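You operate a simulated robot arm through the tools that you are given. There is no shell and no other tool. Be economical: measure what you need, move in short steps, check, and stop when the job is done.

You are at the controls of a simulated robot arm. One attempt, no reset.

TASK
Switch the dryer off, move its hose to the drain pipe, then set the lever to hose.
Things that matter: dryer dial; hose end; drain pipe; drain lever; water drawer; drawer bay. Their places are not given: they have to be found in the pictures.

Only the result counts: the job must be done as asked and must still hold three seconds after the hand-in. Knocking over, shifting, dropping, spilling or breaking anything else fails it.

THE ROBOT
A 6-joint arm with a two-finger parallel gripper, fixed in place. Base frame: the origin is at the foot of the arm, x ahead of it, y to its left, z up. Units: cm, degrees, N and s.
With the tool pointing down near the work surface it reaches from about 18 to 76 cm from the base axis. Its first joint turns from -166.0 to 166.0 degrees. Payload 3.91 kg.
Tool frame: the origin (TCP) lies between the finger pads and is the grasp point; the fingertips stand 3 cm ahead of it; z points along the fingers, y is the line along which they close. The gripper opens to 11 cm. The fingers are 2 cm wide and 1 cm thick; the gripper's body (4.8 by 11.2 cm) begins 5.5 cm behind the TCP.
Orientation is that of the tool frame in the base frame, as a unit quaternion [x, y, z, w]. With the fingers straight down and closing along the base's y, the tool's x points along the base's -x, its y along +y and its z along -z.

THE INTERFACE
- The arm moves only by the tool move_arm. Its argument "steps" is a list of rows, each an object (a shift or turn left out is 0, a gripper value left out holds the last) with "xyz": the shift along the tool's x, y, z in cm, a list of three; "rot": the turn, a rotation vector about the tool's x, y, z in degrees, a list of three. In form: [{"xyz": [dx, dy, dz], "rot": [rx, ry, rz]}, ...]. A call has 1 to 10 rows; each row shifts and turns the commanded pose from where the row before left it, along the tool's axes as they then stand. "grip" is the gripper command, from -1 (shut) to 1 (fully open), values between in proportion, set as the call begins (left out, the last holds). Rows are played at 5 a second. More than 5 cm and 8.6 degrees between two rows, or a gripper value outside its range, and nothing of the call is played. Where a pose cannot be reached the arm comes as near as it can. A force on the tool above 60 N (or 10 N above the force at the start of the call, whichever is more), or a blocked arm, ends the call early, and 0.2 s more pass. Each finger travels about 4.5 cm/s and halts on what it meets, pressing with about 42 N; the grip force reading is that of the motor and also rises with nothing between the fingers. The clock runs only during rows and for 0.2 s after the last one: add rows that do not move to give the fingers time. The reply holds the time, the measured pose of the TCP, the force on the tool along the base axes, the opening and the grip force, in the units named above and with some noise.
- Cameras (640 x 400 px; columns grow to the right, rows downward): "scene" is fixed at [39.99, -65.12, 167.05]; the picture's right is [1.00, -0.00, 0.00], its down [-0.00, -0.68, -0.74] and it looks along [0.00, 0.74, -0.68] (base axes); focal length 338 px, centre (320, 200). "wrist" rides on the gripper at [-3.6, 0, -5.7] in the tool frame; the picture's right is [0.00, -1.00, 0.00], its down [0.97, 0.00, -0.24] and it looks along [0.24, 0.00, 0.97] (tool axes); focal length 218 px, centre (320, 200).
- camera(camera): a new picture of that camera. It takes no simulated time.
- slide_trunk(by): slides the trunk up (or, below 0, down) by that many cm; the arm rides with it, the base frame stays. It gives what a move gives, with no picture.
- measure_at(camera, pixels): for up to 12 pixels [column, row] of the newest picture of that camera ("zoom" is the newest enlarged one), the place [x, y, z] in the base frame of the surface seen there, good to about 0.2 cm. It takes no simulated time.
- close_up(camera, box): a new picture of the part [left, top, right, bottom] of that camera's present view, enlarged. It takes no simulated time.
- close_job(): hands the job in; it is judged then, once.

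Keep the steps short. Do not move on a guess: measure, check each grasp and each placing, and mend mistakes. In all there are 80 turns and 34 pictures (those below and enlarged ones count). Leave the gripper open and the arm clear of the work at the hand-in unless told otherwise, and finish with a single line.

The tools are called after "Call:" as name(argument=value, ...) on one line, values as JSON. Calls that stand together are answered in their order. move_arm: Moves the arm, as the interface text tells. Its arguments: {"type":"object","properties":{"steps":{"type":"array"},"grip":{"type":"number"}},"required":["steps"]} The other tools are called the same way: slide_trunk (by) slides the trunk up or down; camera (camera) takes a picture; measure_at (camera, pixels) gives the place of the surface under pixels of a picture; close_up (camera, box) takes an enlarged picture of a part of a camera's view; close_job () hands the job in.

At the start:

```text
t: 0.0
tcp_pos: [31.35, 8.88, 131.29]
tool_rot: [0.001, 1.0, 0.0, 0.0]
contact_force: [0.5, -0.6, 0.3]
width: 11.01
finger_force: 0.2
trunk travel left (down, up): [-52.5, 6.5]
```

scene: 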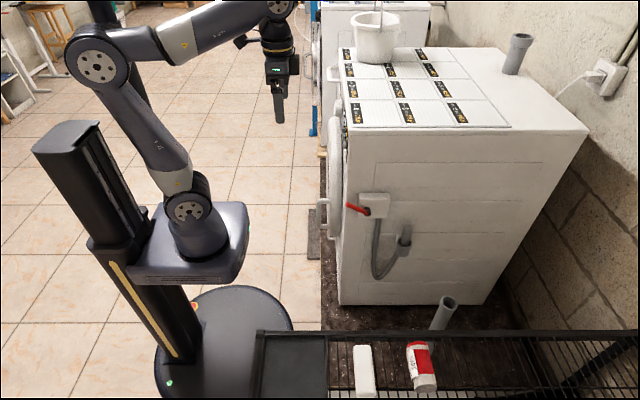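
wrist: 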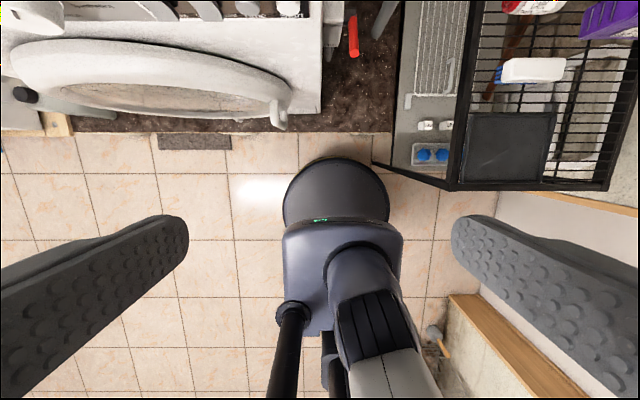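

The dryer's side shows a box with a red lever (~365,207), a hose (~390,260) and a grey pipe (~443,312). I'll enlarge these areas.

Call:
close_up(camera="scene", box=[310, 170, 480, 340])

Call:
close_up(camera="scene", box=[310, 20, 550, 170])

Call:
measure_at(camera="scene", pixels=[[375, 207], [352, 207], [404, 233], [402, 246], [378, 270], [445, 300], [436, 325], [375, 30], [520, 40], [345, 150], [585, 130], [335, 230]])

```text
2.35 times, centred on (395, 255) of scene
```

zoom: 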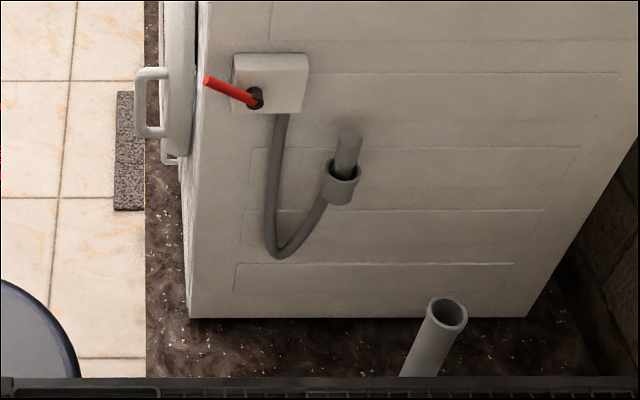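

```text
2.67 times, centred on (430, 95) of scene
```

zoom: 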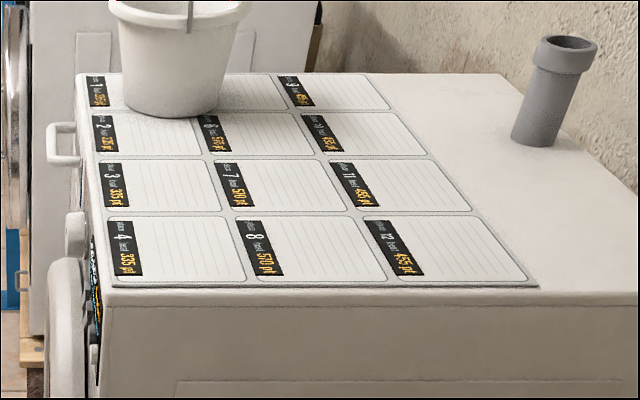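

```text
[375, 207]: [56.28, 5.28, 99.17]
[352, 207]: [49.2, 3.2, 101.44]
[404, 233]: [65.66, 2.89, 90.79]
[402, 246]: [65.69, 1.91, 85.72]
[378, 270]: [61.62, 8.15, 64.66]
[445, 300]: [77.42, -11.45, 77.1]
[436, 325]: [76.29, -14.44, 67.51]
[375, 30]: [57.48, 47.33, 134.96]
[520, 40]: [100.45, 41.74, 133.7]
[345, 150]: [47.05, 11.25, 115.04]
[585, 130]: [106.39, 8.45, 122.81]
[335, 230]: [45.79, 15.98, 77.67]
```

Call:
close_up(camera="scene", box=[340, 185, 420, 285])

Call:
close_up(camera="wrist", box=[0, 0, 400, 140])

```text
4.00 times, centred on (380, 235) of scene
```

zoom: 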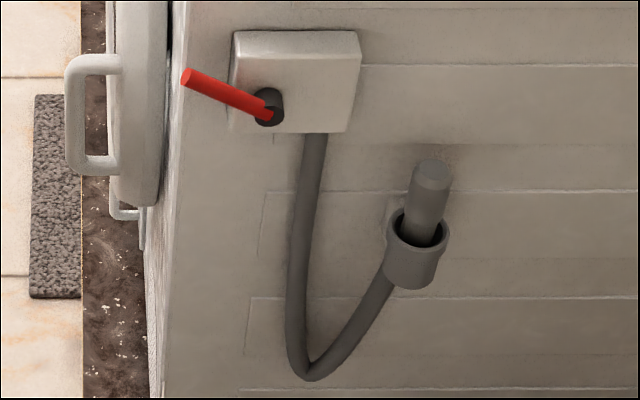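

```text
1.60 times, centred on (200, 70) of wrist
```

zoom: 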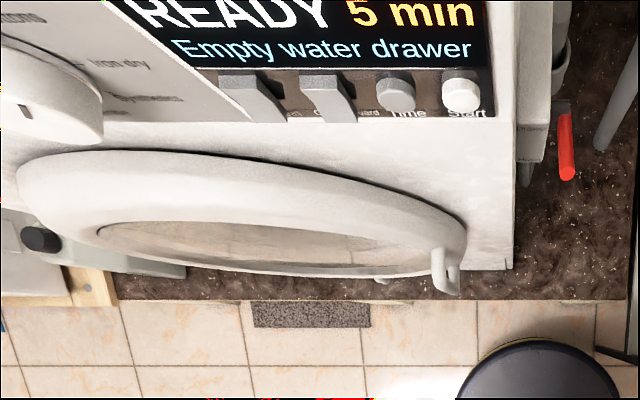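

The display reads "Empty water drawer", with the dial to the left of it. I'll back off 10 cm, shift left and tilt the tool forward to view the front panel.

Call:
move_arm(steps=[{"xyz": [4, 4, 0]}, {"xyz": [4, 4, 0]}, {"xyz": [2, 4, 0]}, {"rot": [0, -8.5, 0]}, {"rot": [0, -8.5, 0]}, {"rot": [0, -8.5, 0]}, {"rot": [0, -8.5, 0]}, {"rot": [0, -8.5, 0]}, {"rot": [0, -8.5, 0]}])

Call:
camera(camera="wrist")

```text
refused: row 1 steps farther than a row can; nothing moved
```

```text
27 pictures are left
```

wrist: 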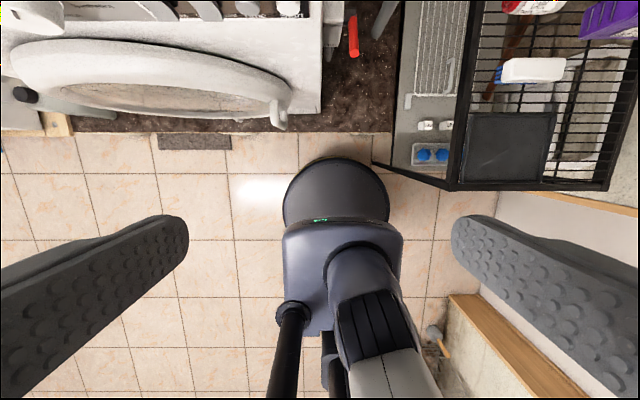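

The step exceeded 5 cm. I'll use shorter ones.

Call:
move_arm(steps=[{"xyz": [3, 3.5, 0]}, {"xyz": [3, 3.5, 0]}, {"xyz": [3, 3.5, 0]}, {"rot": [0, -8.5, 0]}, {"rot": [0, -8.5, 0]}, {"rot": [0, -8.5, 0]}, {"rot": [0, -8.5, 0]}, {"rot": [0, -8.5, 0]}, {"rot": [0, -8.5, 0]}])

```text
t: 2.0
tcp_pos: [22.39, 19.31, 131.48]
tool_rot: [0.0, 0.902, 0.0, 0.431]
contact_force: [-0.2, 0.5, -1.0]
width: 11.0
finger_force: 0.0
trunk travel left (down, up): [-52.5, 6.5]
```

Call:
camera(camera="wrist")

```text
26 pictures are left
```

wrist: 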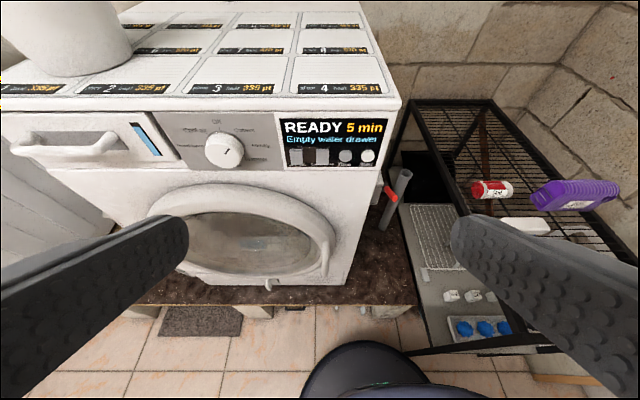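

The whole front is visible: drawer (90,140), dial (224,150). I'll enlarge and measure.

Call:
close_up(camera="wrist", box=[170, 110, 290, 185])

Call:
measure_at(camera="wrist", pixels=[[224, 150], [208, 153], [240, 150], [224, 133], [224, 167], [195, 140], [260, 160], [95, 150], [130, 150], [265, 235], [300, 190], [400, 175]])

```text
5.33 times, centred on (230, 148) of wrist
```

zoom: 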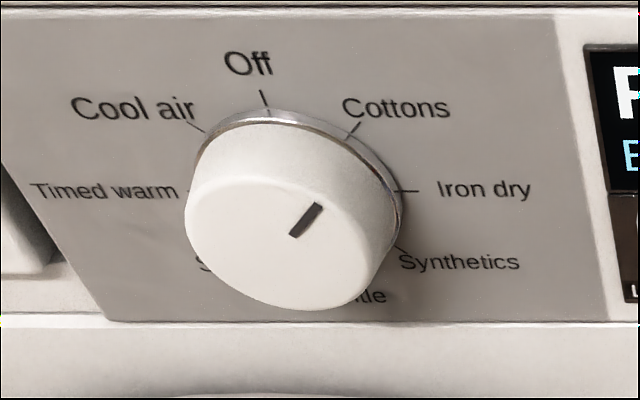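

```text
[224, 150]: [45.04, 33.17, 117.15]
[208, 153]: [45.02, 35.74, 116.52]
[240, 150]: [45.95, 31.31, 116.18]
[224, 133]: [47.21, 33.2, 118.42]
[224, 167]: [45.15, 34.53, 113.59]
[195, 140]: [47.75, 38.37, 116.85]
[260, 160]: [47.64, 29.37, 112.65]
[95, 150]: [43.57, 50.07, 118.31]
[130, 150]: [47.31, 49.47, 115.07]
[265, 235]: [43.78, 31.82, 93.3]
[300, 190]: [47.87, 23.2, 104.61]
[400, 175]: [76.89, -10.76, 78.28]
```

Pointer is at "Cottons" (45° clockwise of Off). I'll measure the dial's rim on the enlarged picture.

Call:
measure_at(camera="zoom", pixels=[[190, 215], [375, 225], [310, 305], [265, 150], [285, 235], [318, 207], [292, 233], [200, 150], [400, 200], [268, 112], [190, 190], [265, 100]])

```text
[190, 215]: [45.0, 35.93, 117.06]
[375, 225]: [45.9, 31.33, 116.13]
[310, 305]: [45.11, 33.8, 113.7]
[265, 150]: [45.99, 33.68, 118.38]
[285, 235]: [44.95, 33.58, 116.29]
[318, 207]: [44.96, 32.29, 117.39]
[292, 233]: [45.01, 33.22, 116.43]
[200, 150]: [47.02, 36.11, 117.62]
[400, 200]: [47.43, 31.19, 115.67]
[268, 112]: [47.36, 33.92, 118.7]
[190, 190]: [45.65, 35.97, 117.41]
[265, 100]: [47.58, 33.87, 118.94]
```

Dial centre ≈ (y 33.6, z 116.1), radius 2.5, face x = 45, panel 47.6. Next: level the tool.

Call:
move_arm(steps=[{"rot": [0, -8.5, 0]}, {"rot": [0, -8.5, 0]}, {"rot": [0, -8.5, 0]}, {"rot": [0, -8.5, 0]}, {"rot": [0, -5, 0]}, {"xyz": [0, 4.5, 0]}, {"xyz": [0, 4.5, 0]}, {"xyz": [0, 4.5, 0]}], grip=0.45)

```text
t: 3.8
tcp_pos: [22.22, 32.96, 131.49]
tool_rot: [-0.001, 0.707, 0.001, 0.707]
contact_force: [-0.1, 0.1, -0.6]
width: 8.0
finger_force: 0.0
trunk travel left (down, up): [-52.5, 6.5]
```

Level. Lower to dial height in front of it, and pre-roll +22°.

Call:
move_arm(steps=[{"xyz": [4.5, 0.6, 0]}, {"xyz": [4.5, 0, 0]}, {"xyz": [4.4, 0, 0]}, {"xyz": [2, 0, 4]}, {"xyz": [0, 0, 4.5]}, {"rot": [0, 0, 8]}, {"rot": [0, 0, 8]}, {"rot": [0, 0, 6]}])

```text
t: 5.6
tcp_pos: [30.76, 33.4, 115.93]
tool_rot: [0.136, 0.694, 0.136, 0.694]
contact_force: [0.2, -0.2, -0.4]
width: 7.98
finger_force: 0.0
trunk travel left (down, up): [-52.5, 6.5]
```

Call:
move_arm(steps=[{"xyz": [-0.11, 0.26, 4.4]}, {"xyz": [0, 0, 4.4]}, {"xyz": [0, 0, 2.4]}, {"xyz": [0, 0, 2]}, {}])

Call:
close_up(camera="wrist", box=[160, 100, 480, 300])

```text
t: 6.8
tcp_pos: [44.11, 33.58, 116.14]
tool_rot: [0.135, 0.694, 0.135, 0.694]
contact_force: [0.9, 0.2, 0.5]
width: 7.98
finger_force: 0.1
trunk travel left (down, up): [-52.5, 6.5]
```

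```text
2.00 times, centred on (320, 200) of wrist
```

zoom: 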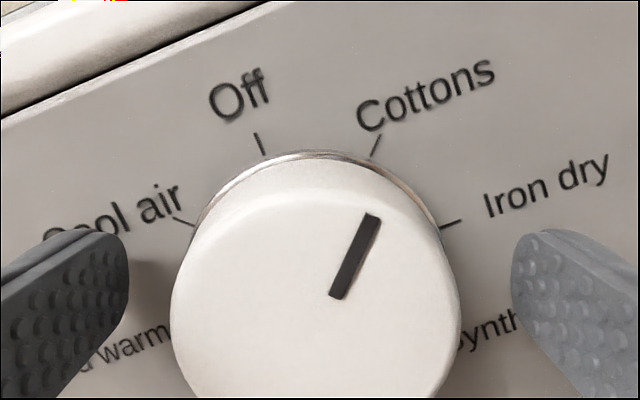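

The fingers straddle the dial. Closing on it.

Call:
move_arm(steps=[{}, {}, {}, {}], grip=-0.4)

```text
t: 7.8
tcp_pos: [44.0, 33.75, 115.98]
tool_rot: [0.135, 0.694, 0.135, 0.694]
contact_force: [1.7, 5.2, 3.8]
width: 5.28
finger_force: 44.8
trunk travel left (down, up): [-52.5, 6.5]
```

Gripped at 5.28 cm. Turn -45° about the tool axis.

Call:
move_arm(steps=[{"rot": [0, 0, -7.5]}, {"rot": [0, 0, -7.5]}, {"rot": [0, 0, -7.5]}, {"rot": [0, 0, -7.5]}, {"rot": [0, 0, -7.5]}, {"rot": [0, 0, -7.5]}, {}])

Call:
close_up(camera="wrist", box=[160, 100, 480, 300])

```text
t: 9.4
tcp_pos: [44.02, 34.04, 116.1]
tool_rot: [-0.144, 0.692, -0.14, 0.693]
contact_force: [7.1, 31.3, 8.4]
width: 5.3
finger_force: 45.3
trunk travel left (down, up): [-52.5, 6.5]
```

```text
2.00 times, centred on (320, 200) of wrist
```

zoom: 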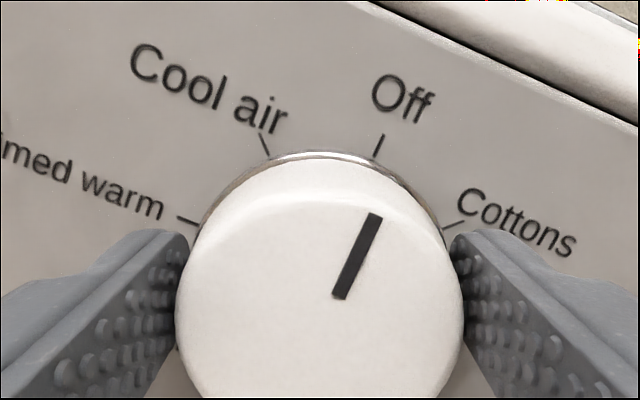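

The pointer is on Off. Release and back away.

Call:
move_arm(steps=[{}, {}, {}, {"xyz": [0, 0, -4]}, {"xyz": [0, 0, -4.5]}, {"xyz": [0, 0, -4.5]}], grip=0.5)

Call:
camera(camera="wrist")

```text
t: 10.8
tcp_pos: [30.89, 33.59, 116.27]
tool_rot: [-0.14, 0.693, -0.142, 0.693]
contact_force: [-0.6, -0.3, -0.5]
width: 8.24
finger_force: 0.0
trunk travel left (down, up): [-52.5, 6.5]
```

```text
22 pictures are left
```

wrist: 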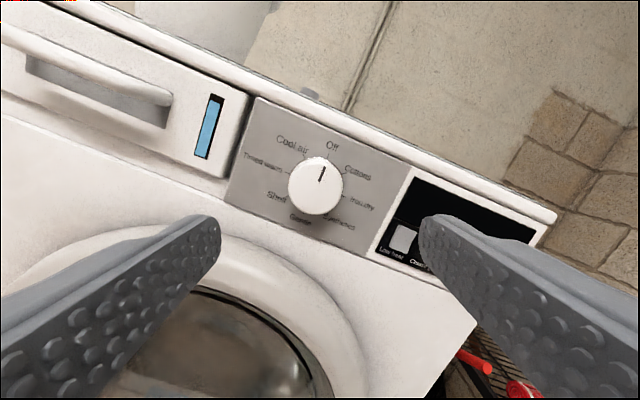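

Dial is on Off and the display went dark. Now the hose: enlarge the stub/cup and the floor pipe.

Call:
close_up(camera="scene", box=[378, 215, 426, 263])

Call:
measure_at(camera="zoom", pixels=[[320, 110], [320, 140], [275, 180], [370, 180], [320, 180], [270, 260], [300, 280], [350, 285], [390, 260], [320, 340], [240, 240], [320, 60]])

```text
8.33 times, centred on (402, 239) of scene
```

zoom: 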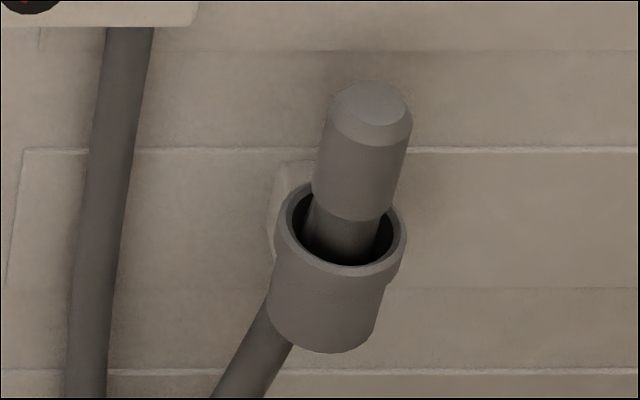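

```text
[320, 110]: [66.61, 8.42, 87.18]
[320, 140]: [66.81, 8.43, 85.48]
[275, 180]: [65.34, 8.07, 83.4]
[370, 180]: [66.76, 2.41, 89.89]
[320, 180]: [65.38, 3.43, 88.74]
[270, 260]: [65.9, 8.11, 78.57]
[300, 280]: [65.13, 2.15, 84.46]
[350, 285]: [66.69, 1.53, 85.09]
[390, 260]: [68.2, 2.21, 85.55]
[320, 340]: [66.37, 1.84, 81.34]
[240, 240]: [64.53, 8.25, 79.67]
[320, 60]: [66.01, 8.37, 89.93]
```

Call:
measure_at(camera="zoom", pixels=[[370, 95], [350, 110], [395, 110], [365, 130], [322, 175], [395, 180], [355, 215], [345, 245], [330, 240], [370, 240], [345, 270], [340, 340]])

Call:
close_up(camera="scene", box=[405, 285, 485, 335])

Call:
measure_at(camera="zoom", pixels=[[330, 90], [330, 150], [260, 110], [385, 120], [320, 110], [320, 170], [300, 200], [280, 260], [340, 260], [240, 300]])

```text
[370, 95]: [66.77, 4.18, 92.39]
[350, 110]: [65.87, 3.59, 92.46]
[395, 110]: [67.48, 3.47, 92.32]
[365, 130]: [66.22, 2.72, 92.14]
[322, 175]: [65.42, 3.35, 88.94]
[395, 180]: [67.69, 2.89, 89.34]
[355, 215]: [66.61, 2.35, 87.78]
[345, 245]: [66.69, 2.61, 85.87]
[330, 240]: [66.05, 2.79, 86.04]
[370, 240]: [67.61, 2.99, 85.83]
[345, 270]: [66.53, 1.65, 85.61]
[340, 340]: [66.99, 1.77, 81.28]
```

```text
8.00 times, centred on (445, 310) of scene
```

zoom: 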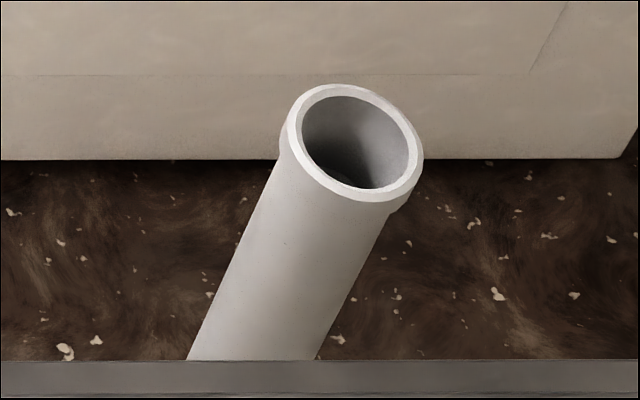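

```text
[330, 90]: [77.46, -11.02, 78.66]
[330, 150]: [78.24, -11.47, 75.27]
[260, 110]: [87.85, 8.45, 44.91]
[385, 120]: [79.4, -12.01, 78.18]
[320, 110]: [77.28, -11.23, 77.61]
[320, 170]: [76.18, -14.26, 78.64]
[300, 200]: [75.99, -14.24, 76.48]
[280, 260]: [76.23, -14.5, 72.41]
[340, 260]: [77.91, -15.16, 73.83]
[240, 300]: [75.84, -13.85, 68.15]
```

Call:
measure_at(camera="zoom", pixels=[[292, 145], [416, 165], [340, 88], [362, 197], [310, 105], [405, 120], [320, 183], [400, 190], [245, 350], [300, 350], [200, 340]])

```text
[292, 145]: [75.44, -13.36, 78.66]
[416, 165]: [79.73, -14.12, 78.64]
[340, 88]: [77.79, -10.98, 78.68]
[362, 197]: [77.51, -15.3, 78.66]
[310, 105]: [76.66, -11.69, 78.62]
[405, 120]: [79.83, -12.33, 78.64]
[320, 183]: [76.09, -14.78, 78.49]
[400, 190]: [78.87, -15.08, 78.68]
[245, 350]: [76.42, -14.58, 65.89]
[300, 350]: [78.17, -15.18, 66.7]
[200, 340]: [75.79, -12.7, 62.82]
```

Stub centre ≈ (66.6, 3.6), collar z 88–92.4, cup rim ≈86; pipe centre ≈ (77.7, -13.2), rim z 78.7. I'll undo the roll and travel in front of the dryer to the right side.

Call:
move_arm(steps=[{"rot": [0, 0, 8]}, {"rot": [0, 0, 8]}, {"rot": [0, 0, 6.5]}, {"xyz": [-2, -4.5, 0]}, {"xyz": [-2, -4.5, 0]}, {"xyz": [-2, -4.5, 0]}, {"xyz": [0, -4.8, 0]}, {"xyz": [0, -4.8, 0]}, {"xyz": [0, -4.8, 0]}, {"xyz": [0, -4.8, 0]}])

Call:
move_arm(steps=[{"xyz": [0, -4.8, 0]}, {"xyz": [0, -4.8, 0]}, {"xyz": [0, -4.8, 0]}, {"rot": [0, 8, 0]}, {"rot": [0, 8, 0]}, {"rot": [0, 8, 0]}, {"rot": [0, 8, 0]}, {"rot": [0, 8, 0]}, {"rot": [0, 5, 0]}])

Call:
measure_at(camera="scene", pixels=[[400, 335], [400, 350], [600, 350], [420, 350], [360, 350], [260, 335], [620, 335], [420, 380]])

```text
t: 13.0
tcp_pos: [29.3, 10.52, 122.65]
tool_rot: [-0.135, 0.697, 0.13, 0.692]
contact_force: [0.1, 0.3, 0.1]
width: 8.24
finger_force: 0.1
trunk travel left (down, up): [-52.5, 6.5]
```

```text
t: 13.3
tcp_pos: [29.28, 10.78, 122.62]
tool_rot: [-0.141, 0.695, 0.133, 0.692]
contact_force: [-0.1, -0.7, 0.9]
width: 8.25
finger_force: 0.0
out of reach, approached as far as the arm can: row 1
trunk travel left (down, up): [-52.5, 6.5]
stopped in row 1: the arm was blocked; the commanded pose is now the measured one
```

```text
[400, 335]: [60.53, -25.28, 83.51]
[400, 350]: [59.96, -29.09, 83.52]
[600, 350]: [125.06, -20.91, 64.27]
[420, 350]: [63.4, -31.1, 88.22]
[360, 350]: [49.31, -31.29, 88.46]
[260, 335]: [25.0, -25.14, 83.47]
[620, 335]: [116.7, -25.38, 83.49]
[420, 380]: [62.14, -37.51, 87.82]
```

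The arm is too folded here. I'll pitch the tool down in place first, then look on.

Call:
move_arm(steps=[{"rot": [0, 8, 0]}, {"rot": [0, 8, 0]}, {"rot": [0, 8, 0]}, {"rot": [0, 8, 0]}, {"rot": [0, 8, 0]}, {"rot": [0, 8, 0]}])

```text
t: 14.7
tcp_pos: [29.19, 11.31, 122.5]
tool_rot: [-0.184, 0.897, 0.071, 0.397]
contact_force: [0.5, 0.3, 0.5]
width: 8.25
finger_force: 0.2
out of reach, approached as far as the arm can: row 1, 2
trunk travel left (down, up): [-52.5, 6.5]
```

Call:
move_arm(steps=[{"xyz": [0.15, -4.65, 0]}, {"xyz": [0.15, -4.65, 0]}, {"xyz": [0.15, -4.65, 0]}, {"xyz": [0.15, -4.65, 0]}, {"xyz": [0.15, -4.65, 0]}, {"xyz": [0.15, -4.65, 0]}])

```text
t: 15.1
tcp_pos: [26.4, 15.64, 122.06]
tool_rot: [-0.332, 0.854, 0.14, 0.375]
contact_force: [-0.3, 0.7, 0.0]
width: 8.23
finger_force: 0.1
trunk travel left (down, up): [-52.5, 6.5]
stopped in row 1: the arm was blocked; the commanded pose is now the measured one
```

Call:
camera(camera="scene")

```text
19 pictures are left
```

scene: 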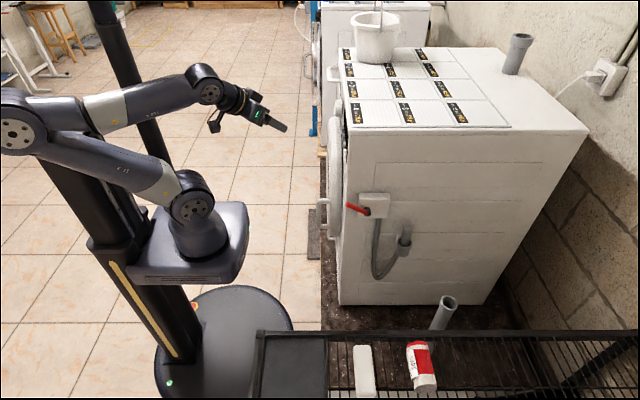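

The elbow is folded against the trunk column. I'll raise and extend so it comes forward.

Call:
move_arm(steps=[{"xyz": [-3.47, -2.13, -2.1]}, {"xyz": [-3.47, -2.13, -2.1]}, {"xyz": [-3.47, -2.13, -2.1]}, {"xyz": [-3.47, -2.13, -2.1]}])

```text
t: 16.1
tcp_pos: [34.54, 11.29, 138.28]
tool_rot: [-0.331, 0.854, 0.141, 0.376]
contact_force: [-0.4, -0.3, 1.0]
width: 8.24
finger_force: 0.0
trunk travel left (down, up): [-52.5, 6.5]
```

Call:
move_arm(steps=[{"xyz": [1.43, -3.75, -1.48]}, {"xyz": [1.43, -3.75, -1.48]}, {"xyz": [1.43, -3.75, -1.48]}, {"xyz": [1.43, -3.75, -1.48]}, {"xyz": [1.43, -3.75, -1.48]}, {"xyz": [1.43, -3.75, -1.48]}])

```text
t: 17.5
tcp_pos: [40.53, -13.66, 138.03]
tool_rot: [-0.332, 0.854, 0.141, 0.376]
contact_force: [-0.3, 0.1, 0.2]
width: 8.26
finger_force: 0.0
trunk travel left (down, up): [-52.5, 6.5]
```

Call:
move_arm(steps=[{"xyz": [1.83, -1.36, 3.5]}, {"xyz": [1.83, -1.36, 3.5]}, {"xyz": [1.83, -1.36, 3.5]}, {"xyz": [1.83, -1.36, 3.5]}, {"xyz": [1.83, -1.36, 3.5]}, {"xyz": [1.83, -1.36, 3.5]}, {"xyz": [1.83, -1.36, 3.5]}])

Call:
camera(camera="wrist")

```text
t: 19.1
tcp_pos: [53.86, -14.23, 112.25]
tool_rot: [-0.331, 0.853, 0.14, 0.377]
contact_force: [1.0, -0.5, -0.2]
width: 8.24
finger_force: 0.1
trunk travel left (down, up): [-52.5, 6.5]
```

```text
18 pictures are left
```

wrist: 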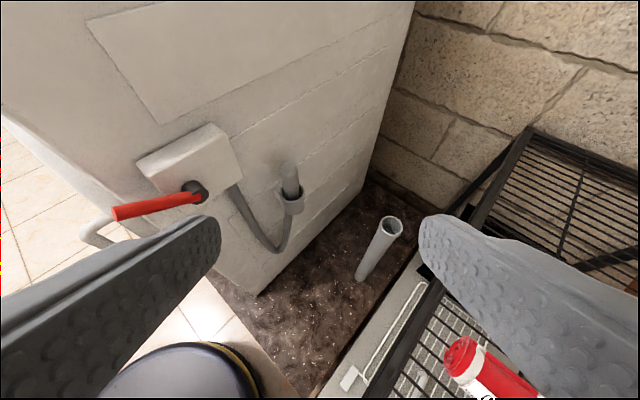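

Clear view. I'll enlarge the lever and hose.

Call:
close_up(camera="wrist", box=[100, 110, 320, 250])

Call:
measure_at(camera="zoom", pixels=[[50, 297], [120, 280], [260, 255], [295, 240], [330, 110], [150, 150], [230, 190], [370, 180], [540, 150], [555, 270], [560, 220], [285, 222]])

```text
2.86 times, centred on (210, 180) of wrist
```

zoom: 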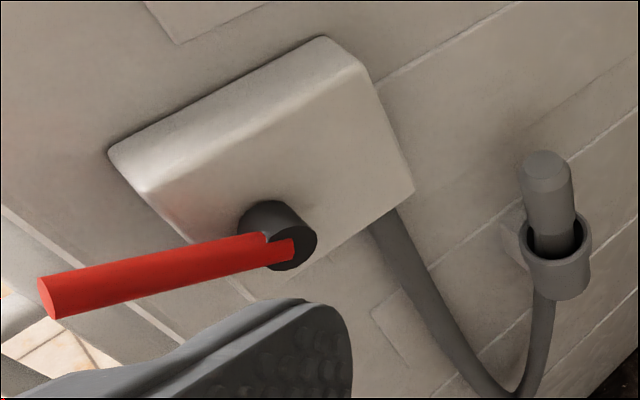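

```text
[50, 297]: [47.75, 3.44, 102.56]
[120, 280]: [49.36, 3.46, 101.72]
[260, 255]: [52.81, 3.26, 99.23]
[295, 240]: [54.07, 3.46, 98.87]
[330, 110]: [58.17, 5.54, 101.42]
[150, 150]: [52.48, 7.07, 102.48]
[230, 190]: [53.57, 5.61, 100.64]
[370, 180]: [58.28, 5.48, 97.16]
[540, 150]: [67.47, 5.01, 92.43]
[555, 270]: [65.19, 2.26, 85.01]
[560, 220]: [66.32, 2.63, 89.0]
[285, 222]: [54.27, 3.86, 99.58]
```

No labels seen near the lever; hose first. I'll yaw the tool to point more to the wall (about 74°) and set the opening to ~5.5 cm.

Call:
move_arm(steps=[{"rot": [-5.87, -0.08, -5.43]}, {"rot": [-5.87, -0.08, -5.43]}, {"rot": [-5.87, -0.08, -5.43]}, {"rot": [-5.87, -0.08, -5.43]}], grip=0)

```text
t: 20.1
tcp_pos: [53.79, -14.38, 112.18]
tool_rot: [-0.554, 0.729, 0.239, 0.324]
contact_force: [0.1, -0.9, -0.6]
width: 5.52
finger_force: 0.1
trunk travel left (down, up): [-52.5, 6.5]
```

Call:
move_arm(steps=[{"xyz": [0.35, -1.46, 4.16]}, {"xyz": [0.35, -1.46, 4.16]}, {"xyz": [0.35, -1.46, 4.16]}, {"xyz": [0.35, -1.46, 4.16]}, {"xyz": [0.35, -1.46, 4.16]}])

Call:
camera(camera="wrist")

```text
t: 21.3
tcp_pos: [64.99, -2.47, 97.04]
tool_rot: [-0.554, 0.729, 0.238, 0.324]
contact_force: [-0.7, 0.5, -0.4]
width: 5.48
finger_force: 0.1
trunk travel left (down, up): [-52.5, 6.5]
```

```text
16 pictures are left
```

wrist: 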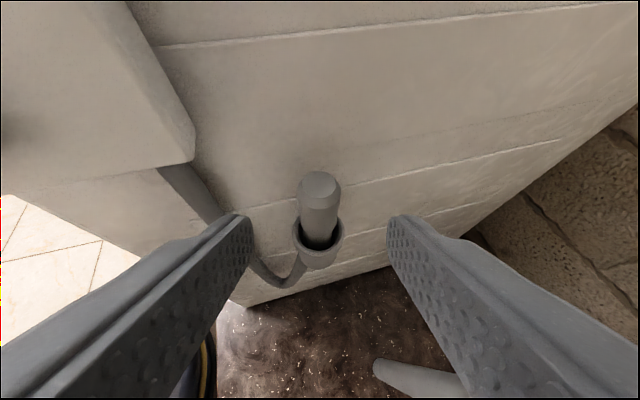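

Stub (320,200) is centred between the fingers. Advance 7.6 cm.

Call:
move_arm(steps=[{"xyz": [0, 0, 3]}, {"xyz": [0.3, 0, 2.6]}, {"xyz": [0, 0, 2]}, {}])

Call:
camera(camera="wrist")

```text
t: 22.3
tcp_pos: [66.45, 2.54, 91.52]
tool_rot: [-0.555, 0.729, 0.239, 0.323]
contact_force: [-0.1, 0.6, -0.8]
width: 5.48
finger_force: 0.1
trunk travel left (down, up): [-52.5, 6.5]
```

```text
15 pictures are left
```

wrist: 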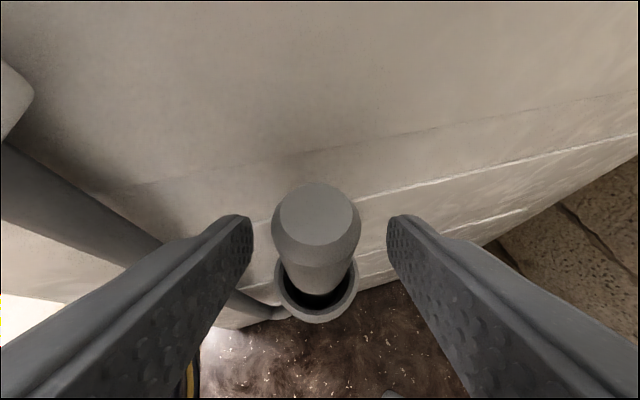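

The stub is between the pads. Close.

Call:
move_arm(steps=[{}, {}, {}, {}, {}], grip=-1)

```text
t: 23.5
tcp_pos: [66.36, 2.41, 91.49]
tool_rot: [-0.554, 0.729, 0.24, 0.323]
contact_force: [-9.7, 1.9, 0.1]
width: 2.79
finger_force: 42.1
trunk travel left (down, up): [-52.5, 6.5]
```

Gripped at 2.79 cm. Lift straight up 2 cm, checking force.

Call:
move_arm(steps=[{"xyz": [-0.73, 0, -0.68]}, {"xyz": [-0.73, 0, -0.68]}])

```text
t: 24.1
tcp_pos: [66.41, 2.34, 93.48]
tool_rot: [-0.554, 0.729, 0.238, 0.324]
contact_force: [-4.4, 2.8, -1.3]
width: 2.64
finger_force: 42.7
trunk travel left (down, up): [-52.5, 6.5]
```

Call:
move_arm(steps=[{"xyz": [-1.47, 0, -1.36]}, {"xyz": [-1.47, 0, -1.36]}, {"xyz": [-1.47, 0, -1.36]}])

Call:
close_up(camera="scene", box=[340, 170, 460, 270])

```text
t: 24.9
tcp_pos: [66.29, 2.4, 99.59]
tool_rot: [-0.554, 0.728, 0.238, 0.324]
contact_force: [-0.3, 0.0, -0.4]
width: 2.75
finger_force: 41.7
trunk travel left (down, up): [-52.5, 6.5]
```

```text
4.00 times, centred on (400, 220) of scene
```

zoom: 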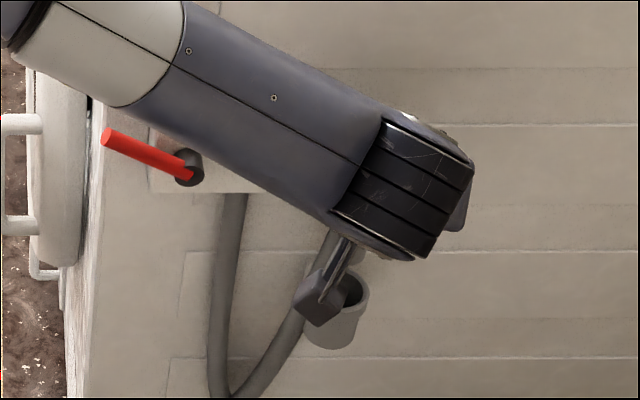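

Call:
camera(camera="wrist")

```text
13 pictures are left
```

wrist: 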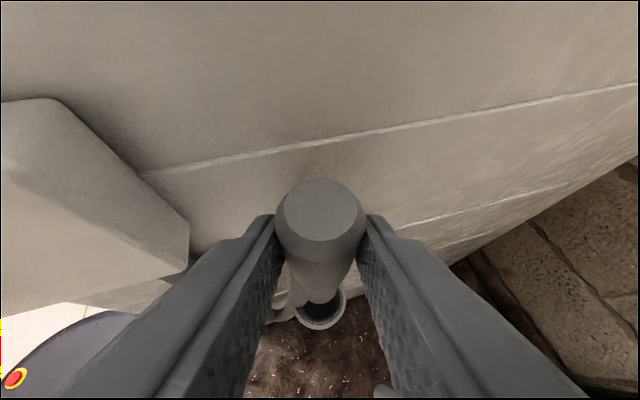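

Call:
measure_at(camera="wrist", pixels=[[320, 210], [320, 255], [315, 275], [320, 295], [305, 310], [325, 325], [290, 310]])

```text
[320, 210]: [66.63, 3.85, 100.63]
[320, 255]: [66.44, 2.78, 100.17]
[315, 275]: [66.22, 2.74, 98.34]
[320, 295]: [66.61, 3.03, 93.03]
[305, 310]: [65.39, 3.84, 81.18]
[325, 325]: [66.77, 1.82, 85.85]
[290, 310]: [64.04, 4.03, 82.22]
```

Stub is held, bottom at z≈92, clear of the cup. Carry it toward above the pipe (~(77.5, -14.6)).

Call:
move_arm(steps=[{"xyz": [1.14, -1.93, -1.23]}, {"xyz": [1.14, -1.93, -1.23]}, {"xyz": [1.14, -1.93, -1.23]}, {"xyz": [1.14, -1.93, -1.23]}, {"xyz": [1.14, -1.93, -1.23]}, {"xyz": [1.14, -1.93, -1.23]}, {"xyz": [1.14, -1.93, -1.23]}, {"xyz": [1.14, -1.93, -1.23]}])

```text
t: 26.7
tcp_pos: [74.14, -13.47, 99.47]
tool_rot: [-0.554, 0.729, 0.239, 0.323]
contact_force: [-0.1, -0.2, -1.2]
width: 2.74
finger_force: 41.8
out of reach, approached as far as the arm can: row 7, 8
trunk travel left (down, up): [-52.5, 6.5]
```

Reach limit with this azimuth; yaw the tool back outward (‑32°) about vertical.

Call:
move_arm(steps=[{"rot": [5.87, 0, 5.43]}, {"rot": [5.87, 0, 5.43]}, {"rot": [5.87, 0, 5.43]}, {"rot": [5.87, 0, 5.43]}, {"rot": [5.87, 0, 5.43]}])

```text
t: 27.9
tcp_pos: [74.2, -13.47, 99.37]
tool_rot: [-0.27, 0.874, 0.117, 0.388]
contact_force: [-0.2, 0.0, -0.1]
width: 2.76
finger_force: 42.0
trunk travel left (down, up): [-52.5, 6.5]
```

Call:
move_arm(steps=[{"xyz": [-0.53, -0.93, 0.59]}, {"xyz": [-0.53, -0.93, 0.59]}, {}])

Call:
camera(camera="wrist")

```text
t: 28.7
tcp_pos: [76.54, -14.06, 99.29]
tool_rot: [-0.27, 0.874, 0.116, 0.388]
contact_force: [-0.3, -0.3, -0.2]
width: 2.73
finger_force: 42.1
trunk travel left (down, up): [-52.5, 6.5]
```

```text
12 pictures are left
```

wrist: 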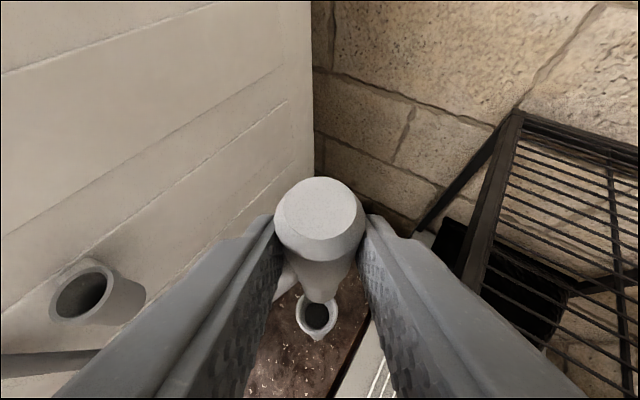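

Nearly above the pipe (rim at (317,315)). Measure stub and rim, and check from the scene camera.

Call:
close_up(camera="scene", box=[390, 200, 500, 330])

Call:
measure_at(camera="wrist", pixels=[[320, 205], [284, 210], [357, 210], [320, 182], [320, 236], [308, 290], [320, 292], [335, 290], [298, 315], [337, 315], [317, 335]])

```text
3.08 times, centred on (445, 265) of scene
```

zoom: 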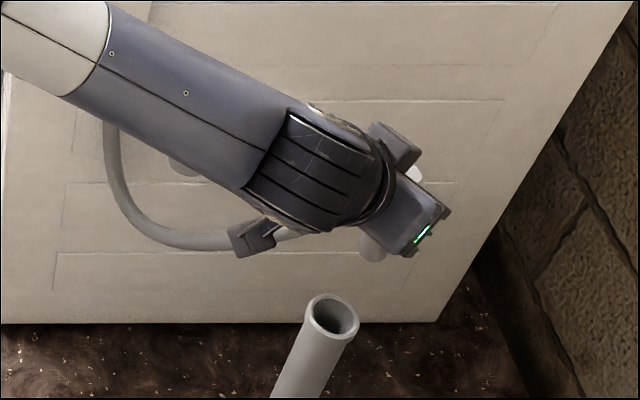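

```text
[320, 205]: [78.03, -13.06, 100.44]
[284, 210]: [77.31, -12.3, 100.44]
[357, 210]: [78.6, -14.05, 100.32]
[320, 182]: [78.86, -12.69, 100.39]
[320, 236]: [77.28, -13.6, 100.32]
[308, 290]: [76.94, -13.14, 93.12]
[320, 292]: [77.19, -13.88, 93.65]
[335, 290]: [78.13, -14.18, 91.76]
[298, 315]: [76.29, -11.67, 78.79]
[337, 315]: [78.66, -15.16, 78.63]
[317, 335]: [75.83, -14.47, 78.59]
```

Stub axis ≈ (78.0, -13.15), pipe centre ≈ (77.65, -13.2). Correct 0.3 cm and descend to just above the rim.

Call:
move_arm(steps=[{"xyz": [0.18, 0.19, -0.2]}, {"xyz": [1.63, 0, 1.48]}, {"xyz": [1.63, 0, 1.48]}, {"xyz": [1.63, 0, 1.48]}, {"xyz": [1.63, 0, 1.48]}, {"xyz": [1.48, 0, 1.35]}, {}])

Call:
camera(camera="wrist")

Call:
measure_at(camera="wrist", pixels=[[284, 210], [357, 210], [320, 182], [320, 236], [308, 290], [320, 292], [335, 290], [290, 315], [345, 315], [317, 335], [317, 345]])

```text
t: 30.3
tcp_pos: [76.34, -14.18, 88.65]
tool_rot: [-0.27, 0.873, 0.116, 0.388]
contact_force: [0.5, 0.4, -0.9]
width: 2.75
finger_force: 41.8
trunk travel left (down, up): [-52.5, 6.5]
```

```text
10 pictures are left
```

wrist: 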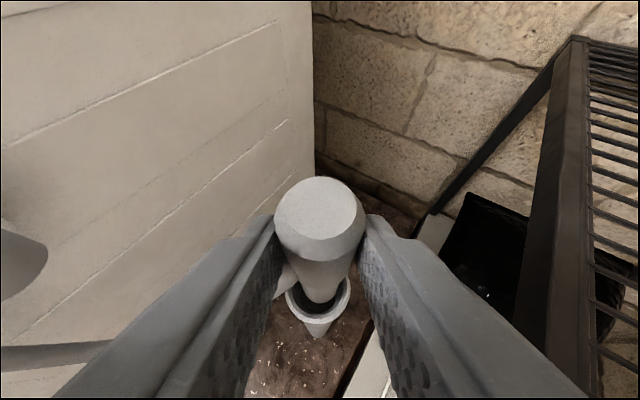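

```text
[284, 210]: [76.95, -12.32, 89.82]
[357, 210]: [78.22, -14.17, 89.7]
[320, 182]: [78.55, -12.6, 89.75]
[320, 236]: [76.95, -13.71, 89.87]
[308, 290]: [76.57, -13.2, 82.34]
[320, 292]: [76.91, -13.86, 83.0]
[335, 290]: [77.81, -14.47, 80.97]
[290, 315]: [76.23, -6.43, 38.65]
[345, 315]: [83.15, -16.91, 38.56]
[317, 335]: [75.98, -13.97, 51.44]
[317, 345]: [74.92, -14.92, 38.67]
```

Aligned: stub axis ≈ (77.65, -13.2). Lower in slowly.

Call:
move_arm(steps=[{"xyz": [0.74, 0, 0.67]}, {"xyz": [0.74, 0, 0.67]}, {"xyz": [0.74, 0, 0.67]}, {"xyz": [0.74, 0, 0.67]}, {"xyz": [0.74, 0, 0.67]}, {}])

```text
t: 31.7
tcp_pos: [76.36, -14.09, 84.38]
tool_rot: [-0.27, 0.872, 0.114, 0.392]
contact_force: [-2.1, 2.2, 32.1]
width: 2.75
finger_force: 41.8
trunk travel left (down, up): [-52.5, 6.5]
```

Upward force 32 N at TCP 84.4 — about the same height above the rim as in the cup, so likely seated. Check from the scene.

Call:
close_up(camera="wrist", box=[220, 160, 420, 360])

Call:
measure_at(camera="zoom", pixels=[[320, 100], [320, 250], [320, 270], [320, 290], [320, 310], [280, 270], [360, 280], [310, 330]])

```text
2.00 times, centred on (320, 260) of wrist
```

zoom: 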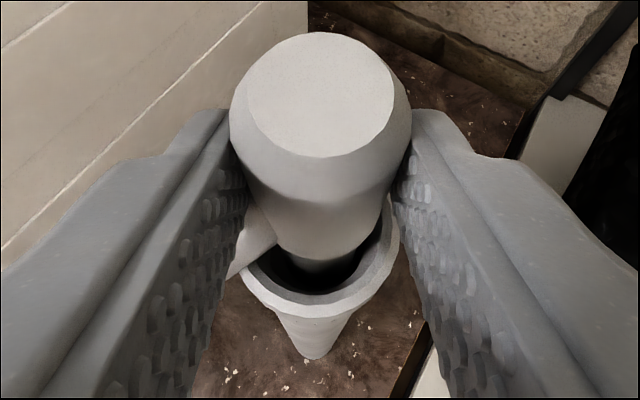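

```text
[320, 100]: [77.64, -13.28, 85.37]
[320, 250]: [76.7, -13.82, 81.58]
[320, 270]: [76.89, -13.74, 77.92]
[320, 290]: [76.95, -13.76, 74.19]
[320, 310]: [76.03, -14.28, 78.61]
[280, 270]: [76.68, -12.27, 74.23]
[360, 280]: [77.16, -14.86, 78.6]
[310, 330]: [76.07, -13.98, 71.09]
```

Seated inside the rim. Ease the push a little and open.

Call:
move_arm(steps=[{"xyz": [-0.37, 0, -0.34]}, {}])

Call:
move_arm(steps=[{}, {}, {}, {}], grip=0)

Call:
close_up(camera="wrist", box=[220, 160, 420, 360])

Call:
measure_at(camera="zoom", pixels=[[320, 100], [320, 250], [250, 110], [395, 110]])

```text
t: 32.3
tcp_pos: [76.33, -14.03, 84.27]
tool_rot: [-0.271, 0.873, 0.115, 0.389]
contact_force: [7.9, 1.6, 21.7]
width: 2.73
finger_force: 41.9
trunk travel left (down, up): [-52.5, 6.5]
```

```text
t: 33.3
tcp_pos: [76.36, -14.06, 84.04]
tool_rot: [-0.27, 0.874, 0.116, 0.388]
contact_force: [0.6, 0.5, -0.4]
width: 5.51
finger_force: 0.0
trunk travel left (down, up): [-52.5, 6.5]
```

```text
2.00 times, centred on (320, 260) of wrist
```

zoom: 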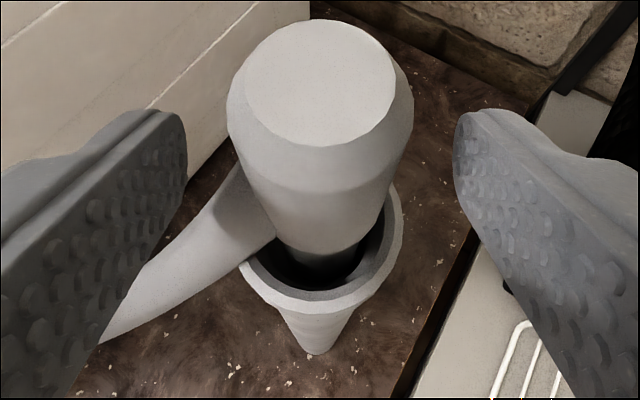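

```text
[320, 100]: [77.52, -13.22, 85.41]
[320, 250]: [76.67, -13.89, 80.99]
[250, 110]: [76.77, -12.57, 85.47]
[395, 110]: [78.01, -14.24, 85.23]
```

The stub stands firmly (top z 85.4). Retreat along the tool axis, then up and back.

Call:
move_arm(steps=[{"xyz": [0, 0, -3]}, {"xyz": [0, 0, -4]}, {"xyz": [-1.17, 1.73, -3.53]}, {"xyz": [-1.17, 1.73, -3.53]}, {"xyz": [-1.17, 1.73, -3.53]}, {"xyz": [-1.17, 1.73, -3.53]}, {"xyz": [-1.17, 1.73, -3.53]}, {"xyz": [-1.17, 1.73, -3.53]}, {"xyz": [-1.17, 1.73, -3.53]}])

Call:
camera(camera="wrist")

```text
t: 35.3
tcp_pos: [54.23, -14.09, 111.24]
tool_rot: [-0.271, 0.873, 0.117, 0.388]
contact_force: [-0.2, -0.3, 0.2]
width: 5.49
finger_force: 0.0
trunk travel left (down, up): [-52.5, 6.5]
```

```text
7 pictures are left
```

wrist: 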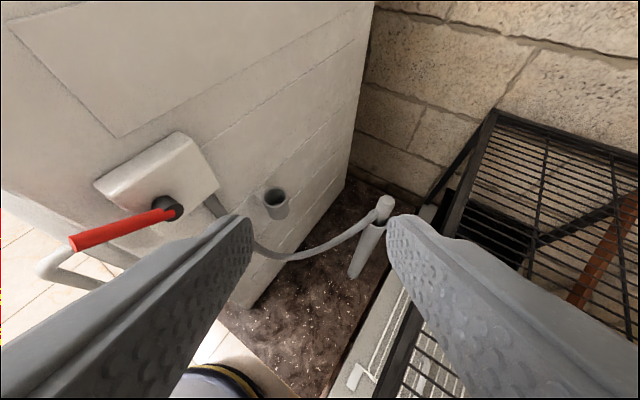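

Hose looks right. Yaw toward the box (~82°), close the gripper, and inspect the lever face.

Call:
move_arm(steps=[{"rot": [-5.93, 0, -5.39]}, {"rot": [-5.93, 0, -5.39]}, {"rot": [-5.93, 0, -5.39]}, {"rot": [-5.93, 0, -5.39]}, {"rot": [-5.93, 0, -5.39]}, {"rot": [-5.93, 0, -5.39]}, {"xyz": [0.3, 2.6, 1.15]}, {"xyz": [0.3, 2.6, 1.15]}], grip=-1)

Call:
camera(camera="wrist")

```text
t: 37.1
tcp_pos: [49.62, -12.01, 109.27]
tool_rot: [-0.603, 0.688, 0.264, 0.304]
contact_force: [0.5, -0.2, -0.2]
width: 0.01
finger_force: 37.3
trunk travel left (down, up): [-52.5, 6.5]
```

```text
6 pictures are left
```

wrist: 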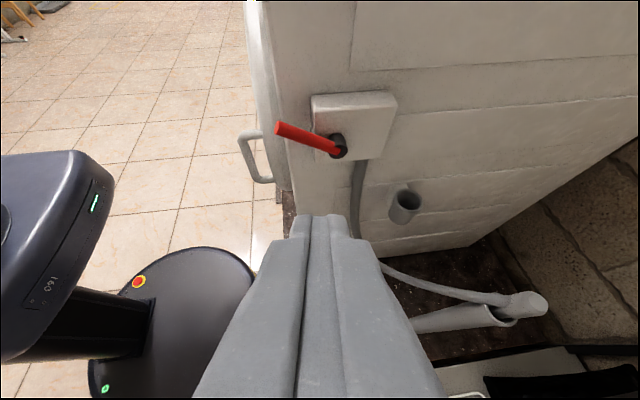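

No markings visible. The lever points up toward the drawer side (-x); the hose leaves the box at the bottom. I'll place the closed fingertips above the lever, then press gently downward to feel whether it moves.

Call:
move_arm(steps=[{"xyz": [-2.14, 0.78, 2.68]}, {"xyz": [-2.14, 0.78, 2.68]}, {"xyz": [-2.14, 0.78, 2.68]}, {"xyz": [-2.14, 0.78, 2.68]}])

Call:
camera(camera="wrist")

```text
t: 38.1
tcp_pos: [48.34, 1.86, 108.14]
tool_rot: [-0.603, 0.688, 0.263, 0.305]
contact_force: [0.2, -0.6, -0.3]
width: 0.0
finger_force: 37.6
trunk travel left (down, up): [-52.5, 6.5]
```

```text
5 pictures are left
```

wrist: 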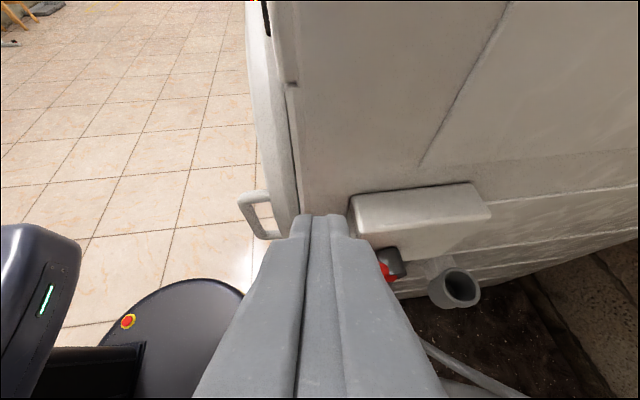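

Call:
move_arm(steps=[{"xyz": [0.74, 0, 0.67]}, {"xyz": [0.74, 0, 0.67]}, {"xyz": [0.37, 0, 0.34]}, {"xyz": [0.37, 0, 0.34]}, {}])

```text
t: 39.3
tcp_pos: [48.47, 1.81, 105.41]
tool_rot: [-0.603, 0.688, 0.263, 0.305]
contact_force: [-0.7, -0.5, -0.6]
width: 0.0
finger_force: 38.0
trunk travel left (down, up): [-52.5, 6.5]
```

Call:
move_arm(steps=[{"xyz": [0.37, 0, 0.34]}, {"xyz": [0.37, 0, 0.34]}, {}])

```text
t: 40.1
tcp_pos: [48.37, 1.89, 104.38]
tool_rot: [-0.602, 0.689, 0.263, 0.305]
contact_force: [-1.2, 0.3, -0.2]
width: 0.01
finger_force: 37.6
trunk travel left (down, up): [-52.5, 6.5]
```

Call:
move_arm(steps=[{"xyz": [0.37, 0, 0.34]}, {"xyz": [0.37, 0, 0.34]}, {}])

Call:
close_up(camera="scene", box=[320, 180, 420, 250])

```text
t: 40.9
tcp_pos: [48.35, 1.98, 103.32]
tool_rot: [-0.602, 0.689, 0.263, 0.305]
contact_force: [0.6, -0.7, -0.7]
width: 0.0
finger_force: 37.5
trunk travel left (down, up): [-52.5, 6.5]
```

```text
5.71 times, centred on (370, 215) of scene
```

zoom: 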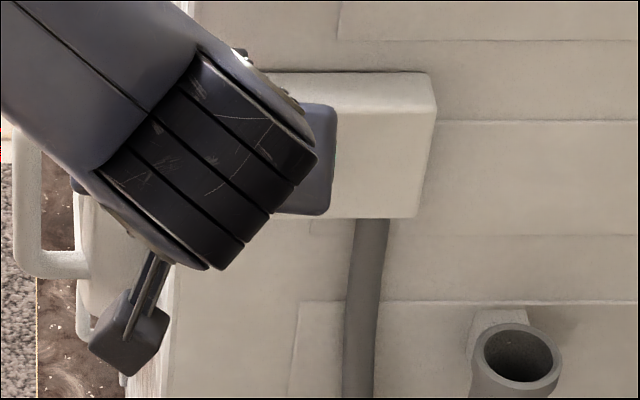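

Force is tiny although the fingers must be overlapping the lever's old place, so it moves downward freely. Continue down along the arc.

Call:
move_arm(steps=[{"xyz": [0.37, 0, 0.34]}, {"xyz": [0.37, 0, 0.34]}, {"xyz": [0.37, 0, 0.34]}, {"xyz": [0.37, 0, 0.34]}, {}])

```text
t: 42.1
tcp_pos: [48.46, 1.91, 101.42]
tool_rot: [-0.603, 0.688, 0.264, 0.304]
contact_force: [-0.7, -0.2, -0.2]
width: 0.01
finger_force: 37.9
trunk travel left (down, up): [-52.5, 6.5]
```

Call:
camera(camera="wrist")

```text
3 pictures are left
```

wrist: 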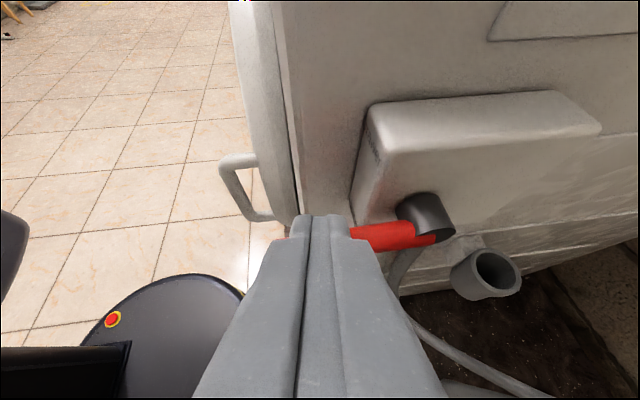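

The lever is turning down with the fingers. There is something like text on the box's left face (375,155); enlarge it, and measure the lever.

Call:
close_up(camera="wrist", box=[340, 100, 460, 260])

Call:
measure_at(camera="wrist", pixels=[[360, 238], [390, 235], [410, 238], [430, 240], [440, 222], [415, 205], [284, 238], [375, 130], [365, 180]])

```text
2.50 times, centred on (400, 180) of wrist
```

zoom: 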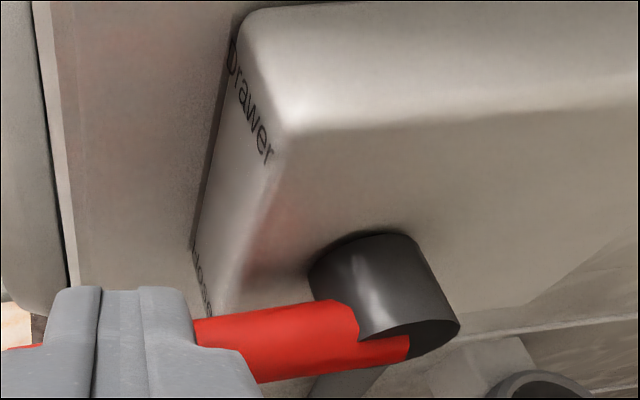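

```text
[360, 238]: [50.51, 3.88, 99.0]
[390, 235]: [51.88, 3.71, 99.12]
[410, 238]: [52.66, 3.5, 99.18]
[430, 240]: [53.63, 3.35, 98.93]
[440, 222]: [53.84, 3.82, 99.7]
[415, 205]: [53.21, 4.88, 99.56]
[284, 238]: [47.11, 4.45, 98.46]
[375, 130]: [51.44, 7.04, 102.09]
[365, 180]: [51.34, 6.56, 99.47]
```

Labels found: "Drawer" at the top, "Hose" at the bottom of the box's left face. Lever is about level now; continue down, watching for a stop.

Call:
measure_at(camera="zoom", pixels=[[250, 110], [205, 285], [200, 260], [210, 305], [235, 60], [268, 155]])

Call:
move_arm(steps=[{"xyz": [0.37, 0, 0.34]}, {"xyz": [0.37, 0, 0.34]}, {"xyz": [0.37, 0, 0.34]}, {"xyz": [0.37, 0, 0.34]}, {}])

```text
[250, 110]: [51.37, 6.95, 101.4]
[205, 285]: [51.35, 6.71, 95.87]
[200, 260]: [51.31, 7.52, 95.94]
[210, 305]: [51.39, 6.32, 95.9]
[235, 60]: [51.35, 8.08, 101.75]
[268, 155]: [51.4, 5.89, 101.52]
```

```text
t: 43.3
tcp_pos: [48.44, 1.92, 99.24]
tool_rot: [-0.603, 0.689, 0.263, 0.304]
contact_force: [0.8, -0.3, 0.6]
width: 0.01
finger_force: 37.6
trunk travel left (down, up): [-52.5, 6.5]
```

Call:
move_arm(steps=[{"xyz": [0.2, 0, 0.18]}, {"xyz": [0.2, 0, 0.18]}, {}])

```text
t: 44.1
tcp_pos: [48.38, 1.93, 99.0]
tool_rot: [-0.604, 0.687, 0.263, 0.306]
contact_force: [1.8, -4.3, 30.1]
width: 0.0
finger_force: 37.5
trunk travel left (down, up): [-52.5, 6.5]
```

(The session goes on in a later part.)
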